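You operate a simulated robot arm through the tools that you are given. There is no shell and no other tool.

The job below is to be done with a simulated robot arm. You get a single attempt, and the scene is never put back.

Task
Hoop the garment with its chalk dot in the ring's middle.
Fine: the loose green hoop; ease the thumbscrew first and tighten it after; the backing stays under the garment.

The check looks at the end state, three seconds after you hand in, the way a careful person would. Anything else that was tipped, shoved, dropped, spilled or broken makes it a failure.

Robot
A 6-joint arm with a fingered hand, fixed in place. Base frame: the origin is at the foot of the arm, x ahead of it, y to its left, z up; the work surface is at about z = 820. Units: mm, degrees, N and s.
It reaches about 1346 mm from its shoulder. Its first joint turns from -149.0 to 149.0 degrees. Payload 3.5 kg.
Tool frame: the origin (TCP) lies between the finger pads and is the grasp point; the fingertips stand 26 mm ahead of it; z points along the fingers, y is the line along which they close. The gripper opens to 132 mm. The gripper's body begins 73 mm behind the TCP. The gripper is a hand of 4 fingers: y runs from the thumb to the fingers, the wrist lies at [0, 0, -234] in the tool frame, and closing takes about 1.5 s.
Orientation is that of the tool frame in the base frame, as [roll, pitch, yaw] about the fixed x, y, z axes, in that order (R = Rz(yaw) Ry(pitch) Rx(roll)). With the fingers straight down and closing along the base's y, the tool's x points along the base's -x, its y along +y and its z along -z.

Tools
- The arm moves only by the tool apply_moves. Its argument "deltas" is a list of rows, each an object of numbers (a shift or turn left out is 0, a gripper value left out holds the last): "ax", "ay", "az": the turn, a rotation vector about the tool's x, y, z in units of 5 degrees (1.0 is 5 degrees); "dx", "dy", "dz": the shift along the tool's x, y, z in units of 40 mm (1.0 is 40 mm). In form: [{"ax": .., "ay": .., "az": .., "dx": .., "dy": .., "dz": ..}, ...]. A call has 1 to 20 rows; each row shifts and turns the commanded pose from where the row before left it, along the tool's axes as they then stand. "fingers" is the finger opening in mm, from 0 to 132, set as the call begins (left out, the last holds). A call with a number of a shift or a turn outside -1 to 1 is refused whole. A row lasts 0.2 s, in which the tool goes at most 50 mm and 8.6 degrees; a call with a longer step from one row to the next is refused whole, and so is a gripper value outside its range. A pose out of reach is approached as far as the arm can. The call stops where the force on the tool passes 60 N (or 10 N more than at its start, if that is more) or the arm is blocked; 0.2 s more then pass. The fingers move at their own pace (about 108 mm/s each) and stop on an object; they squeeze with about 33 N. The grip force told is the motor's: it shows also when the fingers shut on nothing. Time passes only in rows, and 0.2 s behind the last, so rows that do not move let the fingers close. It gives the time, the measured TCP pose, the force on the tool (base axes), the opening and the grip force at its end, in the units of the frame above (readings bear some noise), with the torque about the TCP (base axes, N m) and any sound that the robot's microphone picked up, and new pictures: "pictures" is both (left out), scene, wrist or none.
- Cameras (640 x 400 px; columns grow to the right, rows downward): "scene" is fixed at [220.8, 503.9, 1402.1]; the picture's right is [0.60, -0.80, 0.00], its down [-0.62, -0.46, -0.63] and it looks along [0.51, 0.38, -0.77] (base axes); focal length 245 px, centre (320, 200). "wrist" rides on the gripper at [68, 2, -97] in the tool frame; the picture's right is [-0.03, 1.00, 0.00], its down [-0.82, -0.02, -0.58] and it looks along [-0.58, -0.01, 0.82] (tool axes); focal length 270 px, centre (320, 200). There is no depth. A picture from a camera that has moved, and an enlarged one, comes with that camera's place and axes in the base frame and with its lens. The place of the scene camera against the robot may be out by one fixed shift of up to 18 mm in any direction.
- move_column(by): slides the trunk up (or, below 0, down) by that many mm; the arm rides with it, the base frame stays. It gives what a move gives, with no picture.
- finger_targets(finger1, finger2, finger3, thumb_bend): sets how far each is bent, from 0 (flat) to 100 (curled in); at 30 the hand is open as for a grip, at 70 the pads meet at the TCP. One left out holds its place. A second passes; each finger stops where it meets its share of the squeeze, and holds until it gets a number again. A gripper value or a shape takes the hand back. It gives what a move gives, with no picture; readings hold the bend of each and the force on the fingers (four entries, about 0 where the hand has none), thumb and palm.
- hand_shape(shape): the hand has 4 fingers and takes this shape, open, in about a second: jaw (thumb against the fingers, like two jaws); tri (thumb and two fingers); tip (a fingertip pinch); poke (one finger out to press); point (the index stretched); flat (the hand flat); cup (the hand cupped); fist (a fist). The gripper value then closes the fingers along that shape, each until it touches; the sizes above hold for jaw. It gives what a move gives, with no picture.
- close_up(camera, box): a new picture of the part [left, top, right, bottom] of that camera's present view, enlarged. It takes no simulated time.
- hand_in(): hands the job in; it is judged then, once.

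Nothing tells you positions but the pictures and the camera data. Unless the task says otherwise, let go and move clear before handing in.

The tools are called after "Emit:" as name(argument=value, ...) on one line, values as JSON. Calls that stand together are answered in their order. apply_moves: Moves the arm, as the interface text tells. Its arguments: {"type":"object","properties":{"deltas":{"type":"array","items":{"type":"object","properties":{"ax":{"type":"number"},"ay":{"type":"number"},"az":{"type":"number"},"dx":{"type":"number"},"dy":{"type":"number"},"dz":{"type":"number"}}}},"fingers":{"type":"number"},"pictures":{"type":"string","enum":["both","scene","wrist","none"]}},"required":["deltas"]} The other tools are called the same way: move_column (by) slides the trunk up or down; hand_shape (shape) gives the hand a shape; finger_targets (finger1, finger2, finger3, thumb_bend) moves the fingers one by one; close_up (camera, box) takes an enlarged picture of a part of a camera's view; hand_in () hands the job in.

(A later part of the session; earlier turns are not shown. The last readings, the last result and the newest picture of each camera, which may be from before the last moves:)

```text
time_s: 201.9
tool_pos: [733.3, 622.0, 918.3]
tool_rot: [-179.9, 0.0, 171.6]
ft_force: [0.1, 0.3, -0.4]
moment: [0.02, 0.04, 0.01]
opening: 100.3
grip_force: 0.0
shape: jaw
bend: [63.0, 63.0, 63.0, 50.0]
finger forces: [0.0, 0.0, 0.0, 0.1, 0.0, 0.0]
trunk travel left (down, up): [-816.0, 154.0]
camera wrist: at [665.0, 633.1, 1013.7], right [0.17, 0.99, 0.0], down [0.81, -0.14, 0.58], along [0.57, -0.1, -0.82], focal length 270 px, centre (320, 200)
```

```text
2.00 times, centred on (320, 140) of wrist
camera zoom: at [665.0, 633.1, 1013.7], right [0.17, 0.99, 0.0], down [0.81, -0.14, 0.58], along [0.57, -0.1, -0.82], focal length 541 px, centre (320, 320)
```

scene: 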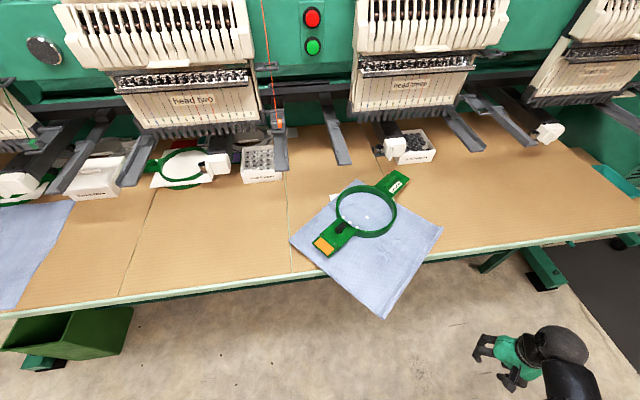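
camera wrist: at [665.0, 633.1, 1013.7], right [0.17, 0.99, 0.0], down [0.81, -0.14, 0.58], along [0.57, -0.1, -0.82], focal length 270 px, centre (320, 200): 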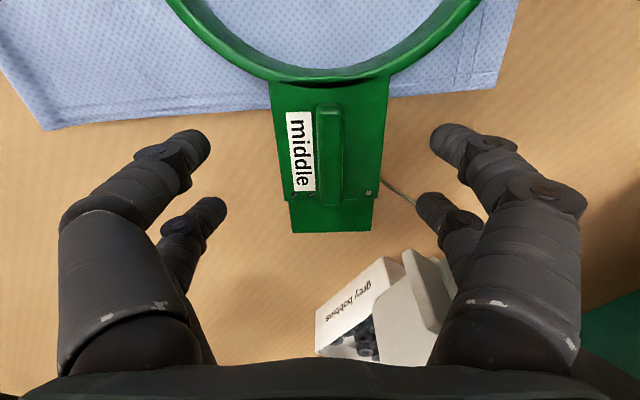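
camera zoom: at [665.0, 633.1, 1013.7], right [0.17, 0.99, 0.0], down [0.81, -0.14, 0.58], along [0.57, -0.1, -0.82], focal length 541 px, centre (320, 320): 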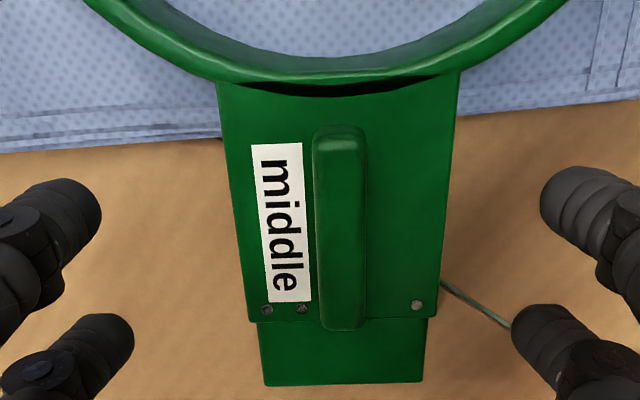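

The plate is about 6 mm to one side; I'll centre on it, descend to plate level, and cradle it as before.

Emit:
apply_moves(deltas=[{"dy": 0.16}], pictures="none")

Emit:
move_column(by=-32)

Emit:
apply_moves(deltas=[{"dz": 0}, {"dz": 0}, {"dz": 0}, {"dz": 0}, {"dz": 0}], fingers=30, pictures="wrist")

Emit:
close_up(camera="scene", box=[290, 140, 470, 280])

```text
time_s: 202.3
tool_pos: [734.0, 628.5, 917.1]
tool_rot: [-179.9, -0.1, 171.6]
ft_force: [0.8, 0.1, -0.1]
moment: [-0.04, 0.01, 0.0]
opening: 100.3
grip_force: 0.1
shape: jaw
bend: [63.0, 63.0, 63.0, 50.0]
finger forces: [0.1, 0.0, 0.1, 0.0, 0.1, 0.0]
trunk travel left (down, up): [-816.0, 154.0]
```

```text
time_s: 203.1
tool_pos: [733.4, 628.2, 884.6]
tool_rot: [180.0, -0.1, 171.6]
ft_force: [-0.2, -0.7, -0.2]
moment: [-0.01, -0.01, -0.01]
opening: 100.4
grip_force: 0.1
shape: jaw
bend: [63.0, 63.0, 63.0, 50.0]
finger forces: [0.1, 0.0, 0.1, 0.0, 0.1, 0.0]
trunk travel left (down, up): [-784.0, 186.0]
```

```text
time_s: 204.2
tool_pos: [734.3, 628.3, 885.8]
tool_rot: [-179.9, -0.1, 171.6]
ft_force: [-0.7, -0.5, 0.8]
moment: [-0.04, 0.02, 0.06]
opening: 54.5
grip_force: 33.0
shape: jaw
bend: [73.0, 73.0, 73.0, 70.0]
finger forces: [30.1, 30.2, 30.1, 0.0, 30.3, 0.0]
trunk travel left (down, up): [-784.0, 186.0]
camera wrist: at [665.6, 639.5, 981.7], right [0.17, 0.99, 0.0], down [0.81, -0.14, 0.58], along [0.57, -0.1, -0.82], focal length 270 px, centre (320, 200)
```

wrist: 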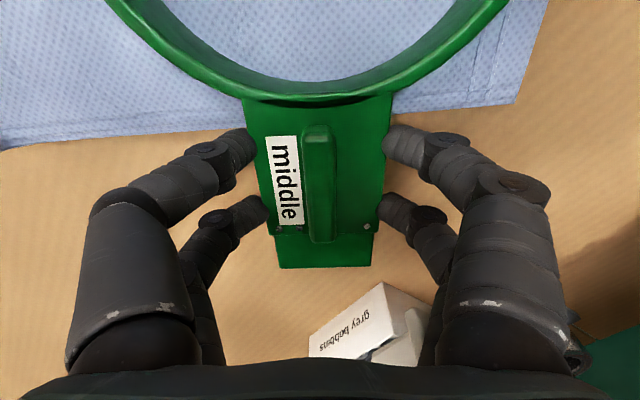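

```text
2.86 times, centred on (380, 210) of scene
camera zoom: at [220.8, 503.9, 1402.1], right [0.6, -0.8, 0.0], down [-0.62, -0.46, -0.63], along [0.51, 0.38, -0.77], focal length 700 px, centre (149, 171)
```

zoom: 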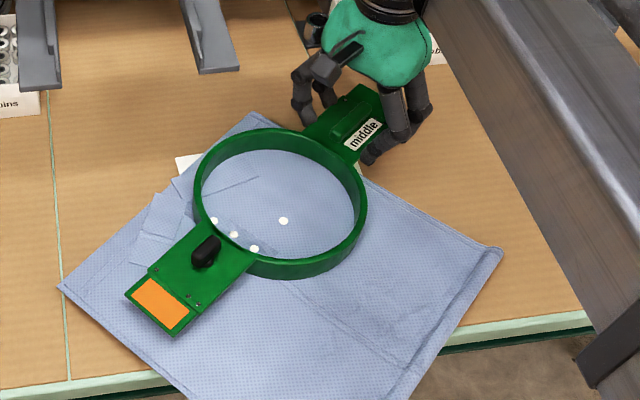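

This time all four fingertips pinch the plate edges cleanly with 30 N each. I'll lift 12 mm, move the hoop over the dot, and check.

Emit:
move_column(by=14)

Emit:
apply_moves(deltas=[{"dx": 0.06, "dy": -0.18}, {"dx": 0.06, "dy": -0.185}, {"dz": 0}], pictures="wrist")

Emit:
close_up(camera="scene", box=[290, 140, 470, 280])

```text
time_s: 204.9
tool_pos: [733.7, 627.5, 900.7]
tool_rot: [-179.8, -0.2, 171.6]
ft_force: [0.1, 0.3, -1.0]
moment: [0.0, -0.12, -0.01]
opening: 54.6
grip_force: 33.0
shape: jaw
bend: [73.0, 73.0, 73.0, 70.0]
finger forces: [30.3, 30.7, 30.7, 0.1, 30.2, 0.0]
trunk travel left (down, up): [-798.0, 172.0]
```

```text
time_s: 205.7
tool_pos: [727.5, 613.4, 898.6]
tool_rot: [-179.8, -0.1, 171.5]
ft_force: [-0.4, 0.3, -1.5]
moment: [0.0, -0.07, 0.01]
opening: 54.6
grip_force: 32.3
shape: jaw
bend: [73.0, 73.0, 73.0, 70.0]
finger forces: [30.3, 30.7, 30.8, 0.0, 30.3, 0.0]
trunk travel left (down, up): [-798.0, 172.0]
camera wrist: at [659.0, 625.7, 995.7], right [0.17, 0.99, 0.0], down [0.81, -0.14, 0.58], along [0.57, -0.1, -0.82], focal length 270 px, centre (320, 200)
```

wrist: 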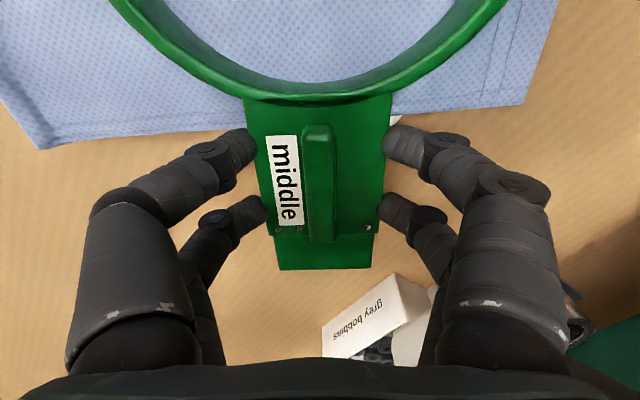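

```text
2.86 times, centred on (380, 210) of scene
camera zoom: at [220.8, 503.9, 1402.1], right [0.6, -0.8, 0.0], down [-0.62, -0.46, -0.63], along [0.51, 0.38, -0.77], focal length 700 px, centre (149, 171)
```

zoom: 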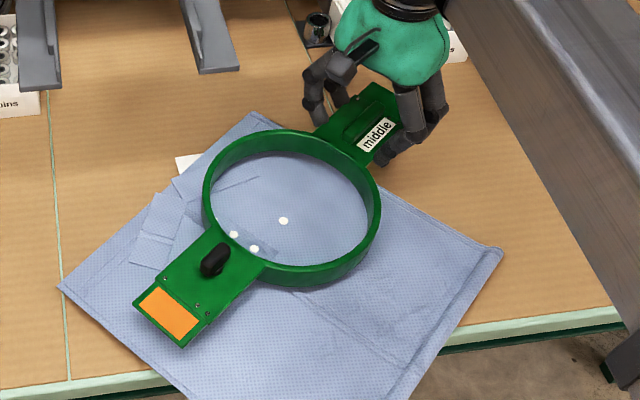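

The ring is now concentric with the dot to within a couple of millimetres. I'll lower it until it rests, checking the force.

Emit:
move_column(by=-12)

Emit:
move_column(by=-6)

Emit:
move_column(by=-6)

Emit:
close_up(camera="scene", box=[290, 140, 470, 280])

```text
time_s: 206.3
tool_pos: [727.8, 614.7, 887.1]
tool_rot: [-179.9, -0.1, 171.6]
ft_force: [0.1, -0.3, 0.0]
moment: [-0.03, -0.01, 0.0]
opening: 54.4
grip_force: 32.9
shape: jaw
bend: [73.0, 73.0, 73.0, 70.0]
finger forces: [30.5, 30.8, 30.6, 0.0, 30.2, 0.0]
trunk travel left (down, up): [-786.0, 184.0]
```

```text
time_s: 206.8
tool_pos: [726.8, 613.6, 882.7]
tool_rot: [-179.9, 0.1, 171.6]
ft_force: [4.0, 0.7, 13.5]
moment: [0.1, 0.21, -0.07]
opening: 54.7
grip_force: 33.2
shape: jaw
bend: [74.0, 73.0, 73.0, 70.0]
finger forces: [33.4, 31.0, 30.3, 0.0, 33.1, 0.0]
trunk travel left (down, up): [-780.0, 190.0]
```

```text
time_s: 207.4
tool_pos: [727.3, 613.6, 873.5]
tool_rot: [-179.8, -0.2, 171.5]
ft_force: [0.4, 0.6, -1.8]
moment: [-0.04, -0.12, 0.03]
opening: 54.5
grip_force: 33.0
shape: jaw
bend: [73.0, 73.0, 73.0, 70.0]
finger forces: [32.6, 31.6, 31.4, 0.1, 32.6, 0.0]
trunk travel left (down, up): [-774.0, 196.0]
```

```text
2.86 times, centred on (380, 210) of scene
camera zoom: at [220.8, 503.9, 1402.1], right [0.6, -0.8, 0.0], down [-0.62, -0.46, -0.63], along [0.51, 0.38, -0.77], focal length 700 px, centre (149, 171)
```

zoom: 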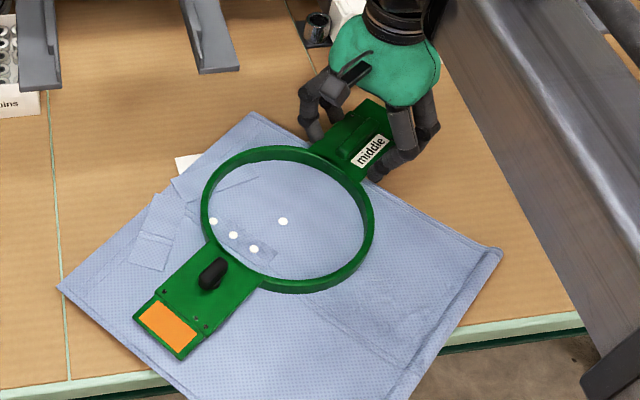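

There was a brief 13 N resistance and then the ring dropped in — it seems to have entered the bottom ring. I'll continue lowering in small steps until it seats.

Emit:
move_column(by=-4)

Emit:
move_column(by=-4)

Emit:
close_up(camera="scene", box=[290, 140, 470, 280])

```text
time_s: 207.9
tool_pos: [727.8, 614.8, 870.4]
tool_rot: [-179.9, -0.1, 171.7]
ft_force: [-0.4, -0.3, -1.1]
moment: [0.0, -0.16, 0.0]
opening: 54.8
grip_force: 32.9
shape: jaw
bend: [73.0, 73.0, 73.0, 70.0]
finger forces: [32.6, 31.6, 31.4, 0.0, 32.6, 0.0]
trunk travel left (down, up): [-770.0, 200.0]
```

```text
time_s: 208.4
tool_pos: [726.8, 614.7, 866.6]
tool_rot: [-179.8, 0.0, 171.6]
ft_force: [-0.4, 0.8, -0.8]
moment: [0.0, -0.11, -0.01]
opening: 54.7
grip_force: 32.7
shape: jaw
bend: [73.0, 73.0, 73.0, 70.0]
finger forces: [32.5, 31.6, 31.6, 0.0, 32.6, 0.1]
trunk travel left (down, up): [-766.0, 204.0]
```

```text
2.86 times, centred on (380, 210) of scene
camera zoom: at [220.8, 503.9, 1402.1], right [0.6, -0.8, 0.0], down [-0.62, -0.46, -0.63], along [0.51, 0.38, -0.77], focal length 700 px, centre (149, 171)
```

zoom: 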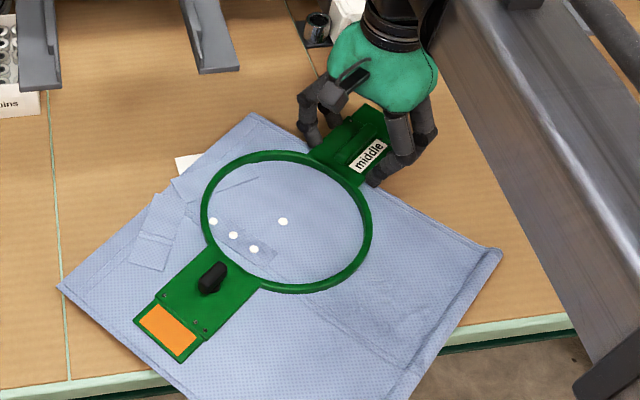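

The rim is now almost flush with the garment. I'll lower the last few millimetres until I feel it rest.

Emit:
move_column(by=-3)

Emit:
move_column(by=-3)

Emit:
close_up(camera="scene", box=[310, 150, 450, 260])

```text
time_s: 208.9
tool_pos: [727.0, 615.2, 865.0]
tool_rot: [-179.8, 0.0, 171.7]
ft_force: [2.4, 1.1, 9.2]
moment: [0.1, -0.04, -0.02]
opening: 55.0
grip_force: 33.3
shape: jaw
bend: [74.0, 73.0, 73.0, 70.0]
finger forces: [34.1, 31.9, 31.3, 0.0, 32.6, 0.0]
trunk travel left (down, up): [-763.0, 207.0]
```

```text
time_s: 209.5
tool_pos: [727.4, 613.5, 864.1]
tool_rot: [180.0, 0.2, 171.5]
ft_force: [11.5, 4.1, 39.9]
moment: [0.13, 0.35, -0.16]
opening: 54.9
grip_force: 32.9
shape: jaw
bend: [74.0, 73.0, 74.0, 70.0]
finger forces: [45.5, 34.8, 30.5, 0.0, 48.6, 0.1]
trunk travel left (down, up): [-760.0, 210.0]
```

```text
3.64 times, centred on (380, 205) of scene
camera zoom: at [220.8, 503.9, 1402.1], right [0.6, -0.8, 0.0], down [-0.62, -0.46, -0.63], along [0.51, 0.38, -0.77], focal length 892 px, centre (102, 182)
```

zoom: 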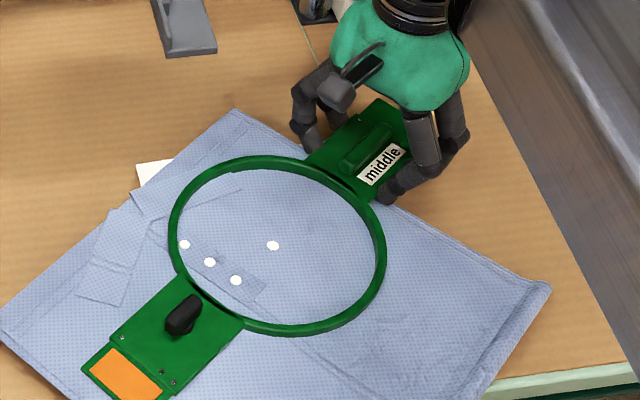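

It resists firmly now, so either the hoop has seated or my fingertips have. I'll back up 3 mm, release, rise, and inspect.

Emit:
move_column(by=3)

Emit:
apply_moves(deltas=[{"dz": 0}, {"dz": 0}, {"dz": 0}], fingers=100, pictures="none")

Emit:
move_column(by=190)

Emit:
apply_moves(deltas=[{"ay": 1, "dx": 0.51, "dz": -0.022}, {"ay": 1, "dx": 0.51, "dz": -0.022}, {"ay": 1, "dx": 0.51, "dz": -0.022}, {"ay": 1, "dx": 0.51, "dz": -0.022}, {"ay": 1, "dx": 0.51, "dz": -0.022}, {"ay": 1, "dx": 0.51, "dz": -0.022}, {"ay": 1, "dx": 0.51, "dz": -0.022}], fingers=120)

Emit:
close_up(camera="wrist", box=[220, 100, 420, 300])

Emit:
close_up(camera="scene", box=[290, 150, 470, 290])

```text
time_s: 210.0
tool_pos: [727.0, 613.9, 864.2]
tool_rot: [-179.8, -0.1, 171.6]
ft_force: [6.8, 1.3, 12.5]
moment: [0.09, -0.05, -0.06]
opening: 54.9
grip_force: 33.1
shape: jaw
bend: [74.0, 73.0, 74.0, 70.0]
finger forces: [36.0, 34.0, 31.5, 0.0, 35.6, 0.0]
trunk travel left (down, up): [-763.0, 207.0]
```

```text
time_s: 210.8
tool_pos: [726.5, 614.2, 864.4]
tool_rot: [-179.9, -0.1, 171.6]
ft_force: [-1.1, 0.0, 3.2]
moment: [0.15, 0.08, 0.03]
opening: 99.3
grip_force: 0.1
shape: jaw
bend: [64.0, 63.0, 63.0, 50.0]
finger forces: [2.5, 0.0, 0.1, 0.0, 0.3, 0.1]
trunk travel left (down, up): [-763.0, 207.0]
```

```text
time_s: 212.9
tool_pos: [728.1, 614.9, 1054.1]
tool_rot: [-179.9, -0.1, 171.5]
ft_force: [-0.9, -0.1, -0.1]
moment: [0.0, 0.0, 0.01]
opening: 99.8
grip_force: 0.0
shape: jaw
bend: [63.0, 63.0, 63.0, 50.0]
finger forces: [0.1, 0.0, 0.1, 0.1, 0.0, 0.0]
trunk travel left (down, up): [-953.0, 17.0]
```

```text
time_s: 214.5
tool_pos: [593.2, 634.3, 1097.6]
tool_rot: [-179.8, -35.2, 171.5]
ft_force: [-0.2, 0.3, -0.2]
moment: [0.05, -0.01, 0.06]
opening: 119.8
grip_force: 0.1
shape: jaw
bend: [47.0, 47.0, 47.0, 32.0]
finger forces: [0.0, 0.0, 0.0, 0.0, 0.1, 0.0]
trunk travel left (down, up): [-953.0, 17.0]
camera wrist: at [592.1, 636.2, 1215.1], right [0.17, 0.99, -0.02], down [0.99, -0.17, 0.0], along [0.0, -0.02, -1.0], focal length 270 px, centre (320, 200)
```

scene: 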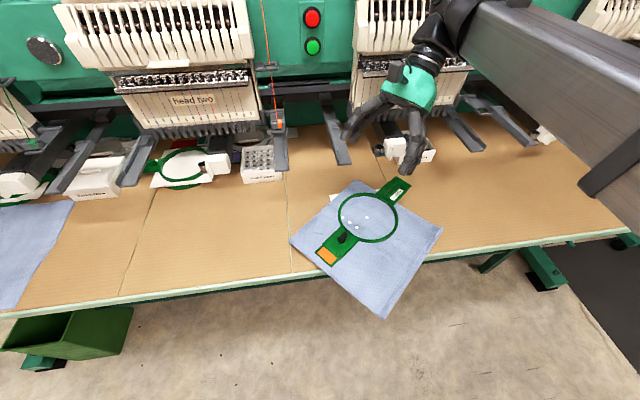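
wrist: 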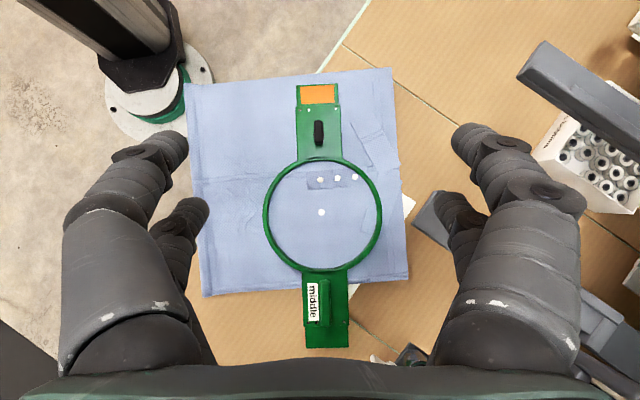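

```text
2.00 times, centred on (320, 200) of wrist
camera zoom: at [592.1, 636.2, 1215.1], right [0.17, 0.99, -0.02], down [0.99, -0.17, 0.0], along [0.0, -0.02, -1.0], focal length 541 px, centre (320, 200)
```

zoom: 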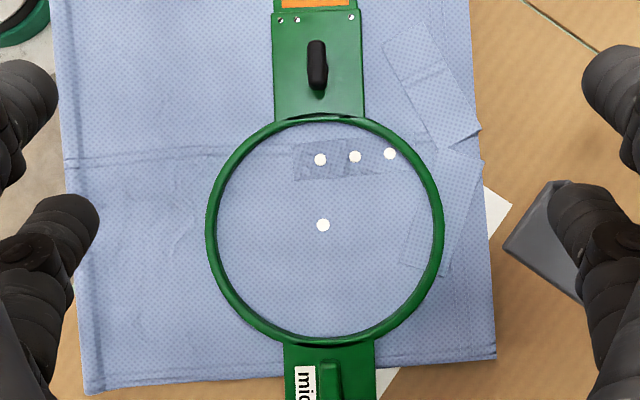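

```text
2.86 times, centred on (380, 220) of scene
camera zoom: at [220.8, 503.9, 1402.1], right [0.6, -0.8, 0.0], down [-0.62, -0.46, -0.63], along [0.51, 0.38, -0.77], focal length 700 px, centre (149, 143)
```

zoom: 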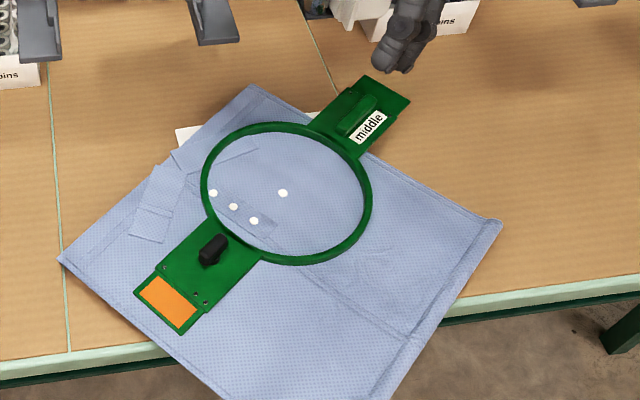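

The garment is now taut in the hoop, with the chalk dot within about 4 mm of the ring's middle and the backing still underneath. Next I'll go to the thumbscrew to tighten it.

Emit:
apply_moves(deltas=[{"ay": -1, "dx": -0.51, "dz": -0.022}, {"ay": -1, "dx": -0.51, "dz": -0.022}, {"ay": -1, "dx": -0.51, "dz": -0.022}, {"ay": -1, "dx": -0.51, "dz": -0.022}, {"ay": -1, "dx": -0.51, "dz": -0.022}, {"ay": -1, "dx": -0.51, "dz": -0.022}, {"ay": -1, "dx": -0.51, "dz": -0.022}], pictures="none")

Emit:
hand_shape(shape="tip")

Emit:
apply_moves(deltas=[{"dx": 0.861, "dy": -0.015}, {"dx": 0.861, "dy": -0.015}, {"dx": 0.861, "dy": -0.015}, {"dx": 0.861, "dy": -0.015}, {"dx": 0.861, "dy": -0.015}, {"dx": 0.861, "dy": -0.015}, {"az": -0.3}], fingers=56, pictures="none")

Emit:
move_column(by=-130)

Emit:
apply_moves(deltas=[{"dz": 0}])

Emit:
close_up(camera="wrist", box=[220, 60, 420, 185])

```text
time_s: 216.1
tool_pos: [727.9, 614.2, 1053.8]
tool_rot: [-179.7, 0.0, 171.7]
ft_force: [0.0, 0.1, 0.1]
moment: [0.05, 0.02, 0.03]
opening: 119.9
grip_force: 0.1
shape: jaw
bend: [47.0, 47.0, 47.0, 32.0]
finger forces: [0.0, 0.1, 0.1, 0.1, 0.0, 0.0]
trunk travel left (down, up): [-953.0, 17.0]
```

```text
time_s: 217.0
tool_pos: [726.8, 613.1, 1053.8]
tool_rot: [-179.9, -0.1, 171.7]
ft_force: [0.0, -0.3, -0.3]
moment: [-0.01, 0.01, 0.03]
opening: 132.0
grip_force: 0.1
shape: tip
bend: [30.0, 30.0, 30.0, 30.0]
finger forces: [0.0, 0.1, 0.1, 0.1, 0.0, 0.0]
trunk travel left (down, up): [-953.0, 17.0]
```

```text
time_s: 218.6
tool_pos: [523.0, 641.2, 1054.6]
tool_rot: [-180.0, 0.0, 173.0]
ft_force: [-0.1, -0.6, 0.8]
moment: [0.0, 0.01, 0.0]
opening: 56.3
grip_force: 0.0
shape: tip
bend: [73.0, 73.0, 73.0, 70.0]
finger forces: [0.1, 0.0, 0.0, 0.0, 0.0, 0.1]
trunk travel left (down, up): [-953.0, 17.0]
```

```text
time_s: 220.2
tool_pos: [523.6, 640.8, 924.3]
tool_rot: [-179.9, 0.0, 173.2]
ft_force: [-0.3, 0.1, 0.8]
moment: [0.02, -0.01, -0.01]
opening: 56.5
grip_force: 0.0
shape: tip
bend: [73.0, 73.0, 73.0, 70.0]
finger forces: [0.1, 0.0, 0.0, 0.1, 0.0, 0.2]
trunk travel left (down, up): [-823.0, 147.0]
```

```text
time_s: 220.6
tool_pos: [522.7, 640.7, 923.6]
tool_rot: [-179.9, 0.0, 173.1]
ft_force: [0.5, 0.5, 0.5]
moment: [0.0, 0.02, 0.0]
opening: 56.7
grip_force: 0.0
shape: tip
bend: [73.0, 73.0, 73.0, 70.0]
finger forces: [0.1, 0.0, 0.0, 0.0, 0.0, 0.0]
trunk travel left (down, up): [-823.0, 147.0]
camera wrist: at [454.4, 650.8, 1020.7], right [0.15, 0.99, 0.0], down [0.81, -0.12, 0.58], along [0.57, -0.09, -0.82], focal length 270 px, centre (320, 200)
```

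scene: 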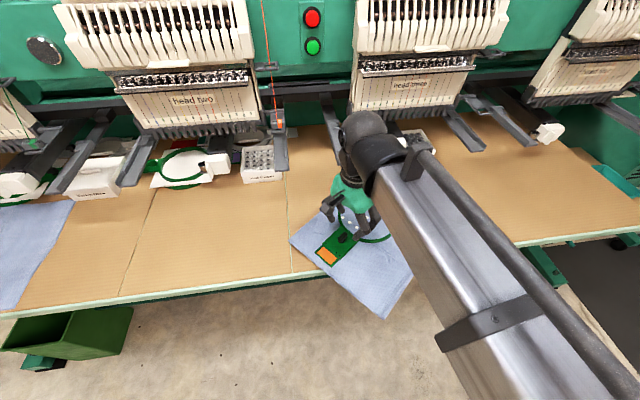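
wrist: 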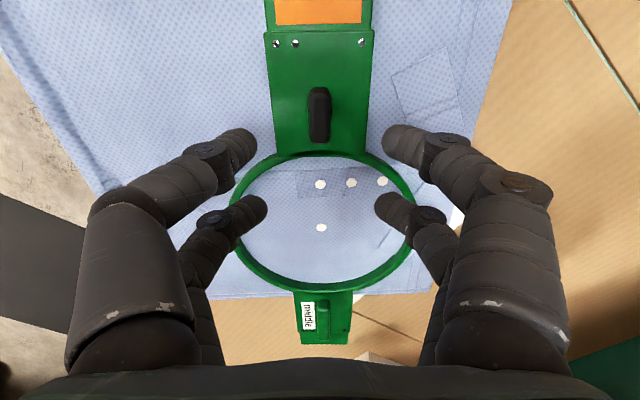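

```text
3.20 times, centred on (320, 122) of wrist
camera zoom: at [454.4, 650.8, 1020.7], right [0.15, 0.99, 0.0], down [0.81, -0.12, 0.58], along [0.57, -0.09, -0.82], focal length 865 px, centre (320, 448)
```

zoom: 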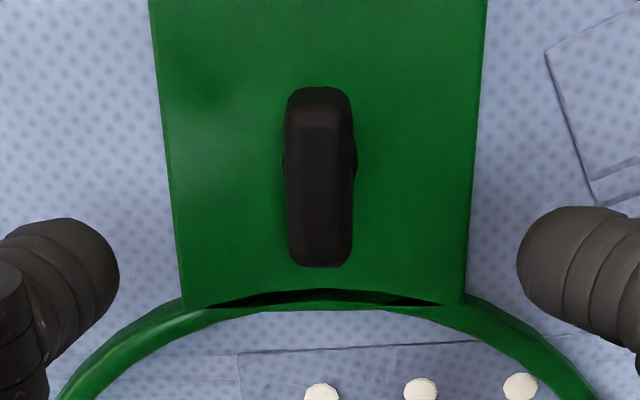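

The wing bar is centred between the front fingers. I'll descend and grip it.

Emit:
apply_moves(deltas=[{"dy": 0.03}], pictures="none")

Emit:
move_column(by=-39)

Emit:
apply_moves(deltas=[{"dz": 0}, {"dz": 0}, {"dz": 0}, {"dz": 0}, {"dz": 0}, {"dz": 0}], fingers=0)

Emit:
close_up(camera="wrist", box=[220, 60, 420, 185])

```text
time_s: 220.9
tool_pos: [523.9, 642.4, 923.7]
tool_rot: [-179.9, -0.1, 173.1]
ft_force: [0.0, 0.3, 0.0]
moment: [-0.01, -0.02, -0.01]
opening: 56.7
grip_force: 0.1
shape: tip
bend: [73.0, 73.0, 73.0, 70.0]
finger forces: [0.1, 0.0, 0.0, 0.0, 0.0, 0.0]
trunk travel left (down, up): [-823.0, 147.0]
```

```text
time_s: 221.8
tool_pos: [523.0, 642.9, 884.7]
tool_rot: [-179.9, 0.0, 173.0]
ft_force: [-0.6, 0.0, -0.8]
moment: [-0.01, -0.02, 0.01]
opening: 56.5
grip_force: 0.2
shape: tip
bend: [73.0, 73.0, 73.0, 70.0]
finger forces: [0.0, 0.1, 0.0, 0.0, 0.1, 0.0]
trunk travel left (down, up): [-784.0, 186.0]
```

```text
time_s: 223.2
tool_pos: [523.3, 642.9, 885.2]
tool_rot: [-179.8, -0.1, 173.2]
ft_force: [-0.7, -0.8, 0.1]
moment: [-0.03, 0.0, -0.02]
opening: 0.6
grip_force: 32.6
shape: tip
bend: [71.0, 62.0, 62.0, 70.0]
finger forces: [29.3, 0.0, 0.0, 0.1, 29.6, 0.0]
trunk travel left (down, up): [-784.0, 186.0]
camera wrist: at [455.1, 652.3, 981.7], right [0.15, 0.99, 0.0], down [0.81, -0.12, 0.58], along [0.57, -0.09, -0.82], focal length 270 px, centre (320, 200)
```

scene: 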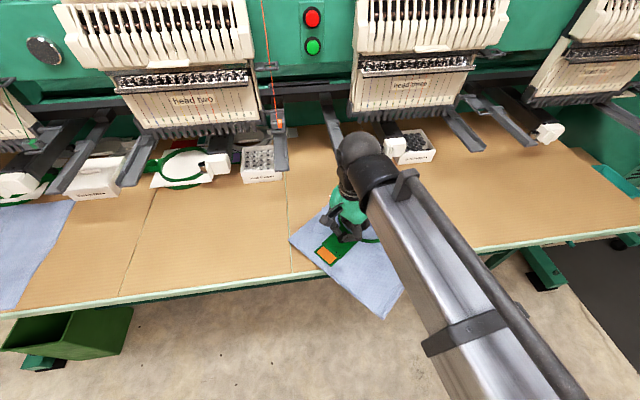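
wrist: 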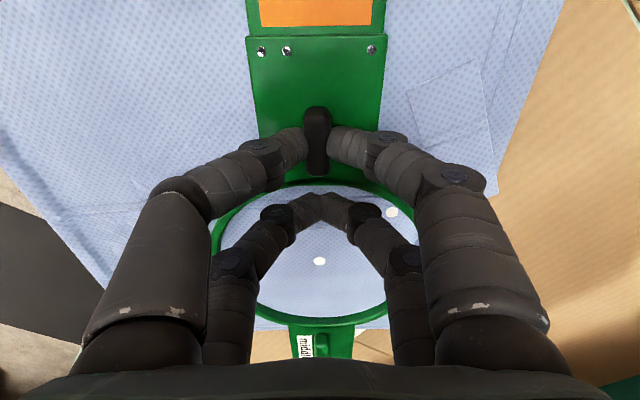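

```text
3.20 times, centred on (320, 122) of wrist
camera zoom: at [455.1, 652.3, 981.7], right [0.15, 0.99, 0.0], down [0.81, -0.12, 0.58], along [0.57, -0.09, -0.82], focal length 865 px, centre (320, 448)
```

zoom: 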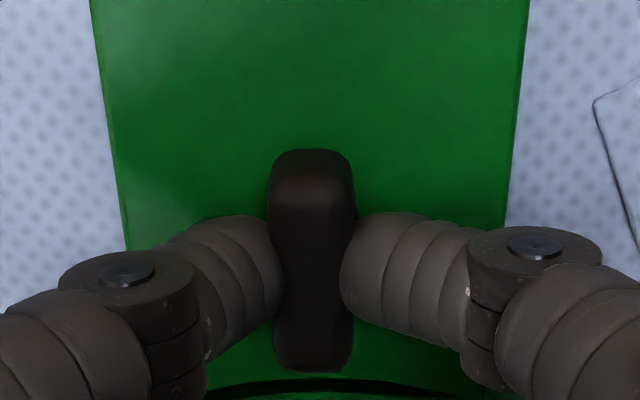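

The wing is gripped. I'll turn it clockwise 90° first and check.

Emit:
apply_moves(deltas=[{"az": 1, "dx": 0.002, "dy": -0.0414}, {"az": 1, "dx": 0.002, "dy": -0.0414}, {"az": 1, "dx": 0.002, "dy": -0.0414}, {"az": 1, "dx": 0.002, "dy": -0.0414}, {"az": 1, "dx": 0.002, "dy": -0.0414}, {"az": 1, "dx": 0.002, "dy": -0.0414}, {"az": 1, "dx": 0.002, "dy": -0.0414}, {"az": 1, "dx": 0.002, "dy": -0.0414}, {"az": 1, "dx": 0.002, "dy": -0.0414}, {"az": 1, "dx": 0.002, "dy": -0.0414}, {"az": 1, "dx": 0.002, "dy": -0.0414}, {"az": 1, "dx": 0.002, "dy": -0.0414}, {"az": 1, "dx": 0.002, "dy": -0.0414}, {"az": 1, "dx": 0.002, "dy": -0.0414}, {"az": 1, "dx": 0.002, "dy": -0.0414}, {"az": 1, "dx": 0.002, "dy": -0.0414}, {"az": 1, "dx": 0.002, "dy": -0.0414}, {"az": 1, "dx": 0.002, "dy": -0.0414}])

Emit:
close_up(camera="wrist", box=[220, 60, 420, 185])

Emit:
close_up(camera="scene", box=[290, 150, 470, 290])

```text
time_s: 227.0
tool_pos: [503.6, 626.4, 885.1]
tool_rot: [-179.9, 0.1, 83.1]
ft_force: [-0.4, -0.8, 0.0]
moment: [0.0, 0.01, 0.02]
opening: 0.5
grip_force: 33.1
shape: tip
bend: [71.0, 62.0, 62.0, 70.0]
finger forces: [30.3, 0.0, 0.1, 0.0, 29.6, 0.0]
trunk travel left (down, up): [-784.0, 186.0]
camera wrist: at [511.6, 693.2, 981.4], right [0.99, -0.15, 0.0], down [-0.12, -0.81, 0.58], along [-0.09, -0.57, -0.81], focal length 270 px, centre (320, 200)
```

scene: 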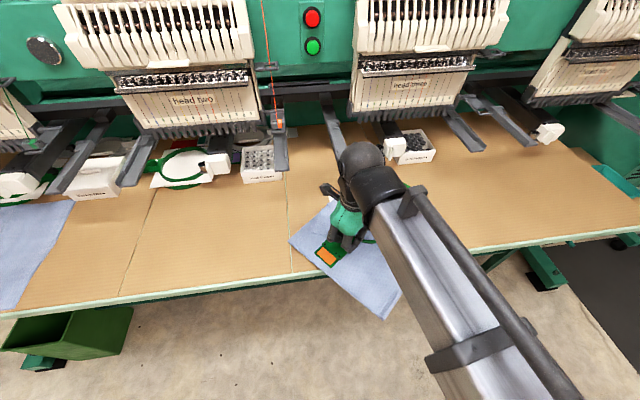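
wrist: 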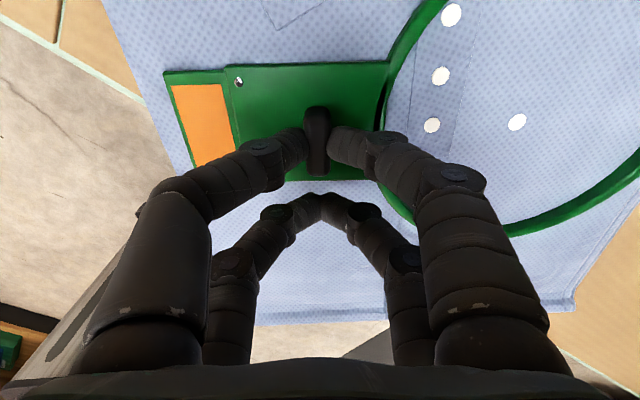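

```text
3.20 times, centred on (320, 122) of wrist
camera zoom: at [511.6, 693.2, 981.4], right [0.99, -0.15, 0.0], down [-0.12, -0.81, 0.58], along [-0.09, -0.57, -0.81], focal length 865 px, centre (320, 448)
```

zoom: 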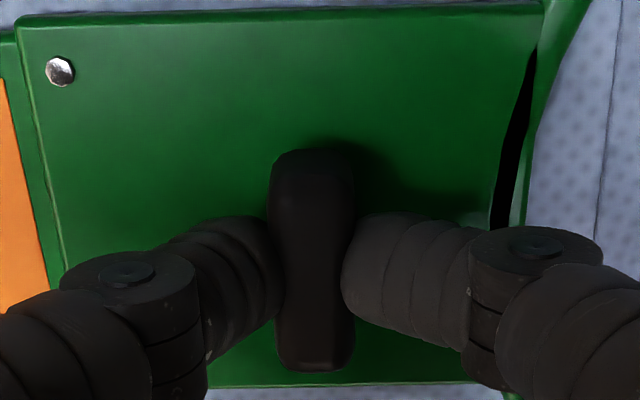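

```text
2.86 times, centred on (380, 220) of scene
camera zoom: at [220.8, 503.9, 1402.1], right [0.6, -0.8, 0.0], down [-0.62, -0.46, -0.63], along [0.51, 0.38, -0.77], focal length 700 px, centre (149, 143)
```

zoom: 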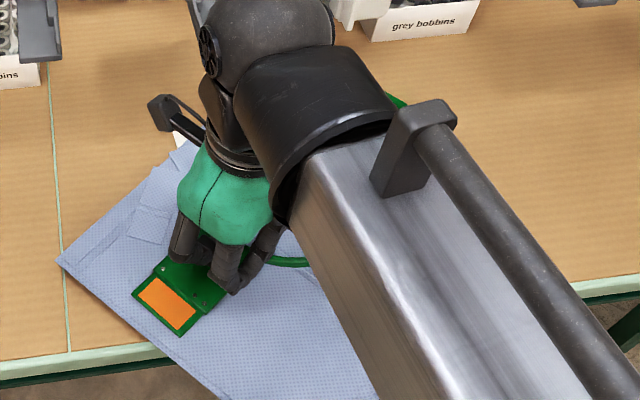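

The screw turned 90° and the hoop stayed still. I'll turn another 70°, then go on in small steps while watching the torque.

Emit:
apply_moves(deltas=[{"az": 1, "dx": 0.002, "dy": -0.0414}, {"az": 1, "dx": 0.002, "dy": -0.0414}, {"az": 1, "dx": 0.002, "dy": -0.0414}, {"az": 1, "dx": 0.002, "dy": -0.0414}, {"az": 1, "dx": 0.002, "dy": -0.0414}, {"az": 1, "dx": 0.002, "dy": -0.0414}, {"az": 1, "dx": 0.002, "dy": -0.0414}, {"az": 1, "dx": 0.002, "dy": -0.0414}, {"az": 1, "dx": 0.002, "dy": -0.0414}, {"az": 1, "dx": 0.002, "dy": -0.0414}, {"az": 1, "dx": 0.002, "dy": -0.0414}, {"az": 1, "dx": 0.002, "dy": -0.0414}, {"az": 1, "dx": 0.002, "dy": -0.0414}, {"az": 1, "dx": 0.002, "dy": -0.0414}], pictures="wrist")

Emit:
close_up(camera="wrist", box=[220, 60, 420, 185])

```text
time_s: 230.0
tool_pos: [484.6, 641.5, 884.7]
tool_rot: [179.9, 0.1, 13.0]
ft_force: [-0.4, -1.3, 0.3]
moment: [0.03, -0.01, 0.0]
opening: 0.4
grip_force: 33.0
shape: tip
bend: [71.0, 62.0, 62.0, 70.0]
finger forces: [30.2, 0.0, 0.1, 0.1, 29.6, 0.1]
trunk travel left (down, up): [-784.0, 186.0]
camera wrist: at [551.2, 655.0, 981.4], right [0.2, -0.98, 0.0], down [-0.8, -0.16, 0.58], along [-0.57, -0.12, -0.81], focal length 270 px, centre (320, 200)
```

wrist: 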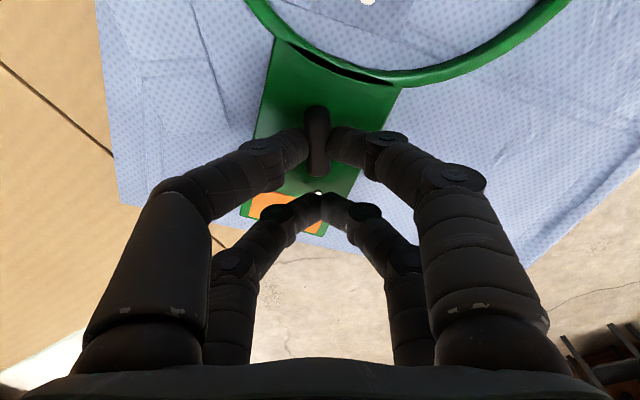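

```text
3.20 times, centred on (320, 122) of wrist
camera zoom: at [551.2, 655.0, 981.4], right [0.2, -0.98, 0.0], down [-0.8, -0.16, 0.58], along [-0.57, -0.12, -0.81], focal length 865 px, centre (320, 448)
```

zoom: 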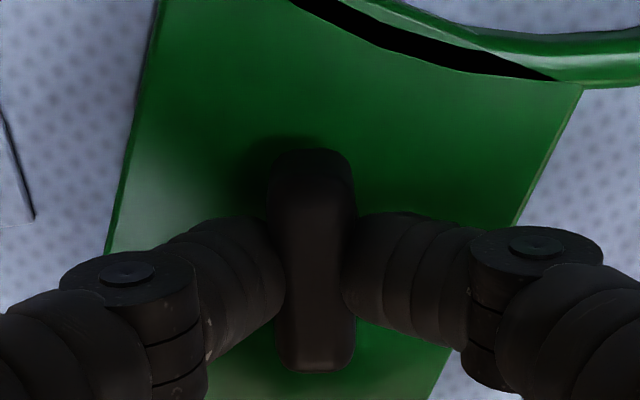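

160° turned with the hoop still in place. I'll go on in small steps.

Emit:
apply_moves(deltas=[{"az": 0.8, "dx": 0.002, "dy": -0.033}, {"az": 0.8, "dx": 0.002, "dy": -0.033}, {"az": 0.8, "dx": 0.002, "dy": -0.033}, {"dz": 0}], pictures="wrist")

Emit:
apply_moves(deltas=[{"az": 0.5, "dx": 0.001, "dy": -0.021}, {"az": 0.5, "dx": 0.001, "dy": -0.021}, {"dz": 0}], pictures="wrist")

Emit:
close_up(camera="wrist", box=[220, 60, 420, 185])

```text
time_s: 231.0
tool_pos: [484.2, 645.1, 883.2]
tool_rot: [179.9, 0.1, 1.1]
ft_force: [-1.7, 0.0, 0.4]
moment: [-0.02, 0.04, 0.02]
opening: 0.6
grip_force: 33.0
shape: tip
bend: [71.0, 62.0, 62.0, 70.0]
finger forces: [29.9, 0.1, 0.0, 0.0, 30.0, 0.1]
trunk travel left (down, up): [-784.0, 186.0]
camera wrist: at [552.2, 644.2, 981.5], right [-0.01, -1.0, 0.0], down [-0.82, 0.01, 0.58], along [-0.58, 0.0, -0.82], focal length 270 px, centre (320, 200)
```

wrist: 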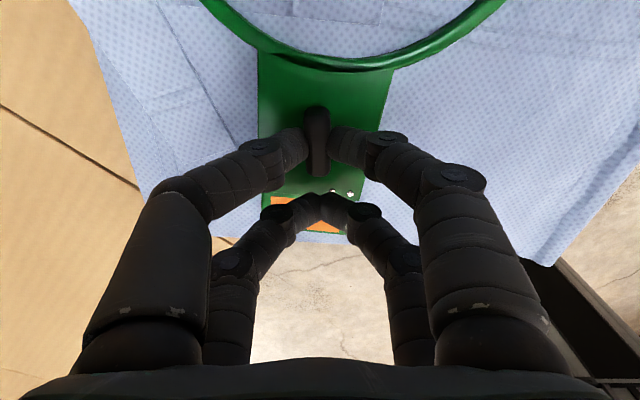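

```text
time_s: 231.8
tool_pos: [484.5, 647.1, 884.7]
tool_rot: [179.9, 0.1, -3.9]
ft_force: [-0.6, -1.1, 0.2]
moment: [0.01, 0.01, 0.01]
opening: 0.3
grip_force: 32.8
shape: tip
bend: [71.0, 62.0, 62.0, 70.0]
finger forces: [30.1, 0.1, 0.1, 0.0, 29.8, 0.1]
trunk travel left (down, up): [-784.0, 186.0]
camera wrist: at [551.9, 639.9, 981.5], right [-0.09, -1.0, 0.0], down [-0.81, 0.08, 0.58], along [-0.58, 0.05, -0.82], focal length 270 px, centre (320, 200)
```

wrist: 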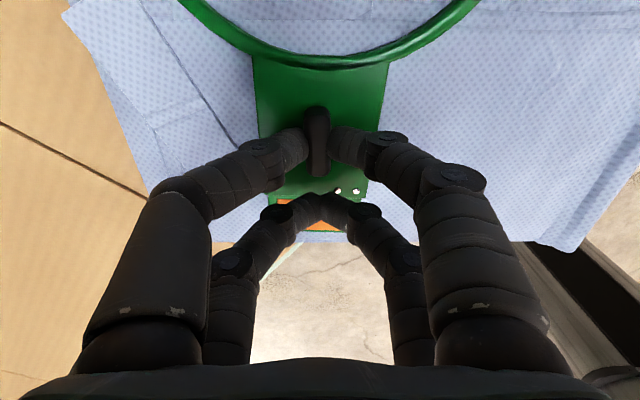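

```text
3.20 times, centred on (320, 122) of wrist
camera zoom: at [551.9, 639.9, 981.5], right [-0.09, -1.0, 0.0], down [-0.81, 0.08, 0.58], along [-0.58, 0.05, -0.82], focal length 865 px, centre (320, 448)
```

zoom: 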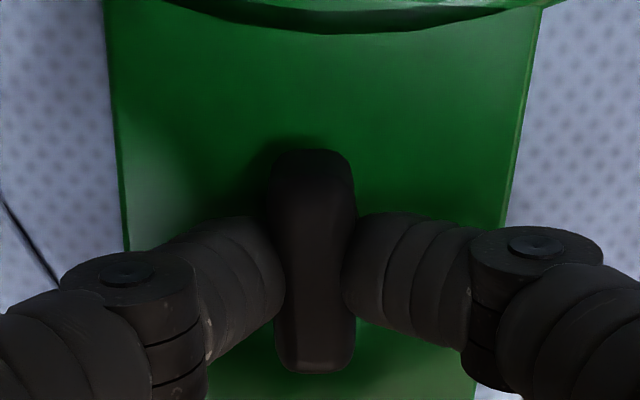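

177° turned; the wing is parallel to the arm again. I'll turn a few degrees more to feel for the end stop.

Emit:
apply_moves(deltas=[{"az": 0.5, "dx": 0.001, "dy": -0.021}, {"az": 0.3, "dx": 0.001, "dy": -0.0125}, {"dz": 0}], pictures="wrist")

Emit:
close_up(camera="wrist", box=[220, 60, 420, 185])

```text
time_s: 232.6
tool_pos: [485.2, 648.6, 885.1]
tool_rot: [179.9, 0.1, -7.9]
ft_force: [-1.0, -0.4, 0.0]
moment: [0.02, 0.0, -0.01]
opening: 0.6
grip_force: 33.1
shape: tip
bend: [71.0, 62.0, 62.0, 70.0]
finger forces: [30.2, 0.0, 0.1, 0.0, 29.7, 0.1]
trunk travel left (down, up): [-784.0, 186.0]
camera wrist: at [551.6, 636.7, 981.5], right [-0.16, -0.99, 0.0], down [-0.8, 0.13, 0.58], along [-0.57, 0.09, -0.82], focal length 270 px, centre (320, 200)
```

wrist: 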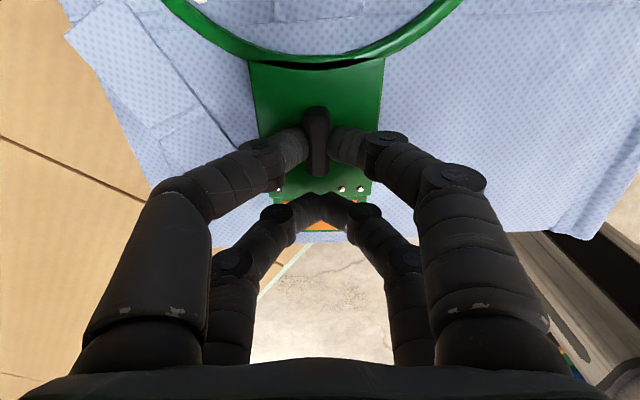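

```text
3.20 times, centred on (320, 122) of wrist
camera zoom: at [551.6, 636.7, 981.5], right [-0.16, -0.99, 0.0], down [-0.8, 0.13, 0.58], along [-0.57, 0.09, -0.82], focal length 865 px, centre (320, 448)
```

zoom: 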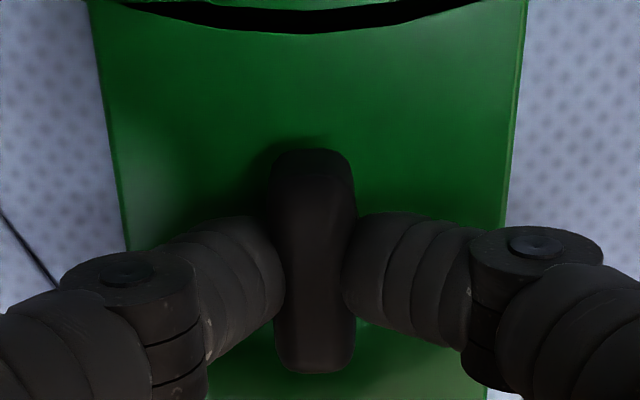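

No stop yet and the hoop hasn't moved. I'll try a few degrees more, watching the plate.

Emit:
apply_moves(deltas=[{"az": 0.5, "dx": 0.001, "dy": -0.021}, {"az": 0.5, "dx": 0.001, "dy": -0.021}, {"dz": 0}], pictures="wrist")

Emit:
close_up(camera="wrist", box=[220, 60, 420, 185])

```text
time_s: 233.4
tool_pos: [484.9, 649.7, 885.5]
tool_rot: [179.8, 0.1, -13.0]
ft_force: [0.6, 0.1, 0.4]
moment: [0.0, -0.04, 0.04]
opening: 0.2
grip_force: 33.2
shape: tip
bend: [71.0, 62.0, 62.0, 70.0]
finger forces: [30.1, 0.1, 0.0, 0.1, 30.3, 0.0]
trunk travel left (down, up): [-784.0, 186.0]
camera wrist: at [550.6, 632.3, 981.5], right [-0.25, -0.97, 0.0], down [-0.79, 0.2, 0.58], along [-0.56, 0.14, -0.82], focal length 270 px, centre (320, 200)
```

wrist: 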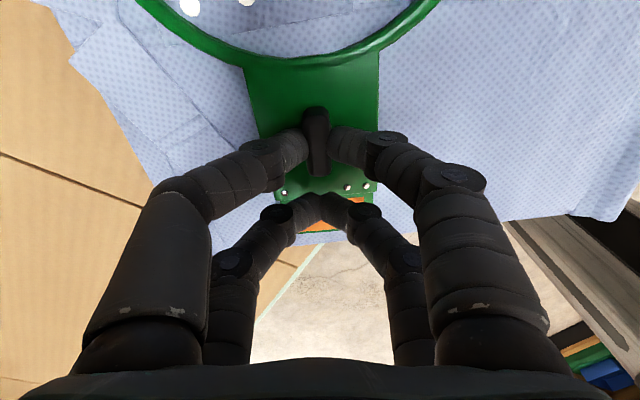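

```text
3.20 times, centred on (320, 122) of wrist
camera zoom: at [550.6, 632.3, 981.5], right [-0.25, -0.97, 0.0], down [-0.79, 0.2, 0.58], along [-0.56, 0.14, -0.82], focal length 865 px, centre (320, 448)
```

zoom: 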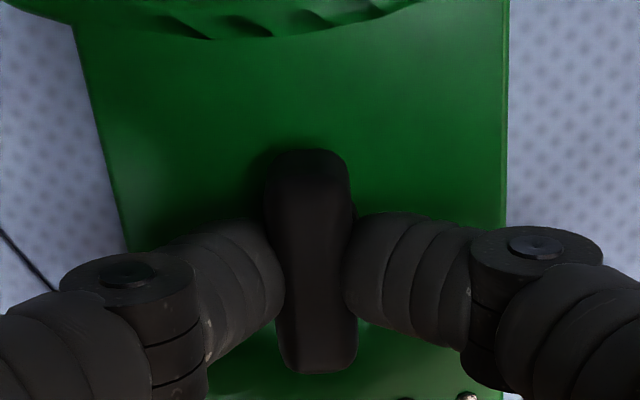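

The slit between plate and ring now looks closed, and the wing starts to lag the fingers, so it's getting tight. One more small turn to confirm.

Emit:
apply_moves(deltas=[{"az": 0.5, "dx": 0.001, "dy": -0.021}, {"az": 0.4, "dx": 0.001, "dy": -0.0165}, {"dz": 0}], pictures="wrist")

Emit:
close_up(camera="wrist", box=[220, 60, 420, 185])

```text
time_s: 234.2
tool_pos: [485.3, 650.1, 885.9]
tool_rot: [179.9, 0.2, -17.4]
ft_force: [1.9, 0.6, 0.4]
moment: [0.02, -0.03, 0.1]
opening: 0.7
grip_force: 32.4
shape: tip
bend: [71.0, 62.0, 62.0, 70.0]
finger forces: [30.2, 0.0, 0.0, 0.0, 30.9, 0.1]
trunk travel left (down, up): [-784.0, 186.0]
camera wrist: at [549.6, 628.4, 981.5], right [-0.32, -0.95, 0.0], down [-0.77, 0.27, 0.58], along [-0.55, 0.19, -0.82], focal length 270 px, centre (320, 200)
```

wrist: 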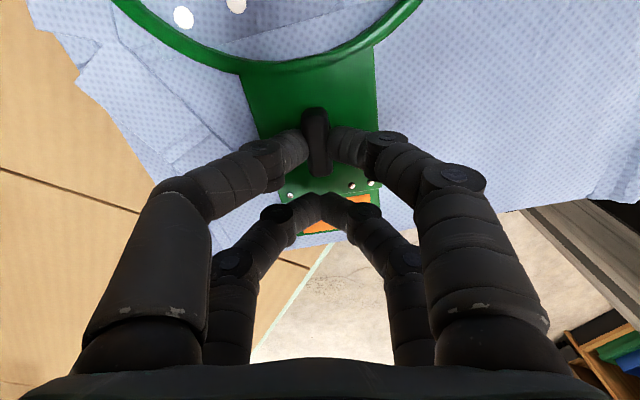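

```text
3.20 times, centred on (320, 122) of wrist
camera zoom: at [549.6, 628.4, 981.5], right [-0.32, -0.95, 0.0], down [-0.77, 0.27, 0.58], along [-0.55, 0.19, -0.82], focal length 865 px, centre (320, 448)
```

zoom: 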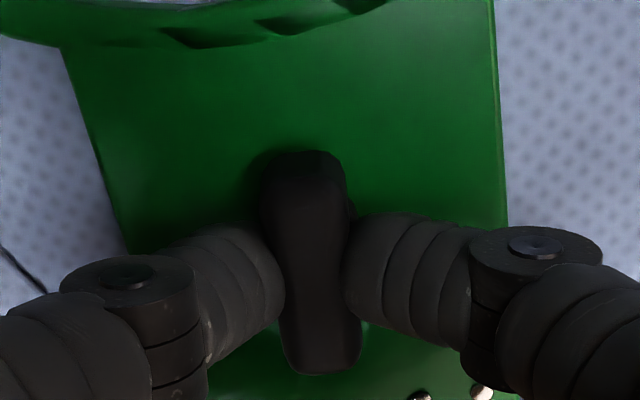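

Torque rose to 0.1 N·m and the wing no longer follows, so the screw is tight. I'll turn the hand back 5° to relieve it, open, and rise.

Emit:
apply_moves(deltas=[{"az": -0.5, "dx": 0.001, "dy": 0.021}, {"az": -0.5, "dx": 0.001, "dy": 0.021}, {"dz": 0}], pictures="none")

Emit:
apply_moves(deltas=[{"dz": 0}, {"dz": 0}, {"dz": 0}, {"dz": 0}], fingers=56, pictures="wrist")

Emit:
close_up(camera="wrist", box=[220, 60, 420, 185])

Emit:
move_column(by=170)

```text
time_s: 235.0
tool_pos: [484.3, 649.4, 886.3]
tool_rot: [179.9, 0.2, -12.4]
ft_force: [0.4, 0.4, -0.4]
moment: [0.02, 0.0, 0.06]
opening: 0.6
grip_force: 33.2
shape: tip
bend: [71.0, 62.0, 62.0, 70.0]
finger forces: [30.1, 0.1, 0.1, 0.1, 30.4, 0.0]
trunk travel left (down, up): [-784.0, 186.0]
```

```text
time_s: 236.0
tool_pos: [485.5, 648.8, 885.9]
tool_rot: [180.0, 0.1, -12.4]
ft_force: [-0.7, 0.6, 0.4]
moment: [0.02, 0.01, -0.05]
opening: 54.9
grip_force: 0.2
shape: tip
bend: [73.0, 73.0, 73.0, 70.0]
finger forces: [0.0, 0.0, 0.0, 0.0, 0.1, 0.0]
trunk travel left (down, up): [-784.0, 186.0]
camera wrist: at [550.6, 632.4, 981.5], right [-0.24, -0.97, 0.0], down [-0.79, 0.2, 0.58], along [-0.56, 0.14, -0.82], focal length 270 px, centre (320, 200)
```

wrist: 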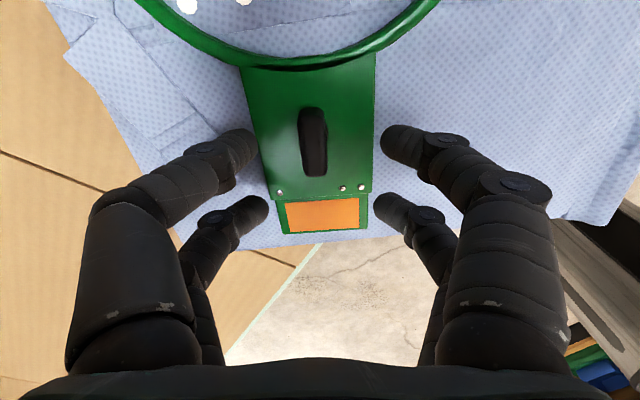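

```text
3.20 times, centred on (320, 122) of wrist
camera zoom: at [550.6, 632.4, 981.5], right [-0.24, -0.97, 0.0], down [-0.79, 0.2, 0.58], along [-0.56, 0.14, -0.82], focal length 865 px, centre (320, 448)
```

zoom: 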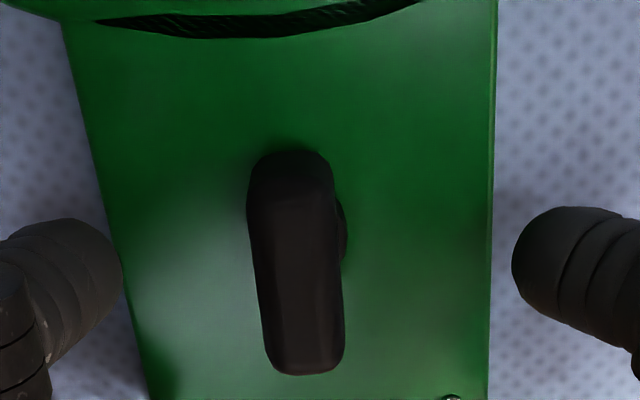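

```text
time_s: 237.9
tool_pos: [484.4, 649.9, 1055.5]
tool_rot: [179.9, 0.1, -12.5]
ft_force: [0.4, -0.6, 0.3]
moment: [-0.02, -0.01, 0.02]
opening: 55.6
grip_force: 0.1
shape: tip
bend: [73.0, 73.0, 73.0, 70.0]
finger forces: [0.0, 0.0, 0.0, 0.0, 0.1, 0.1]
trunk travel left (down, up): [-954.0, 16.0]
```

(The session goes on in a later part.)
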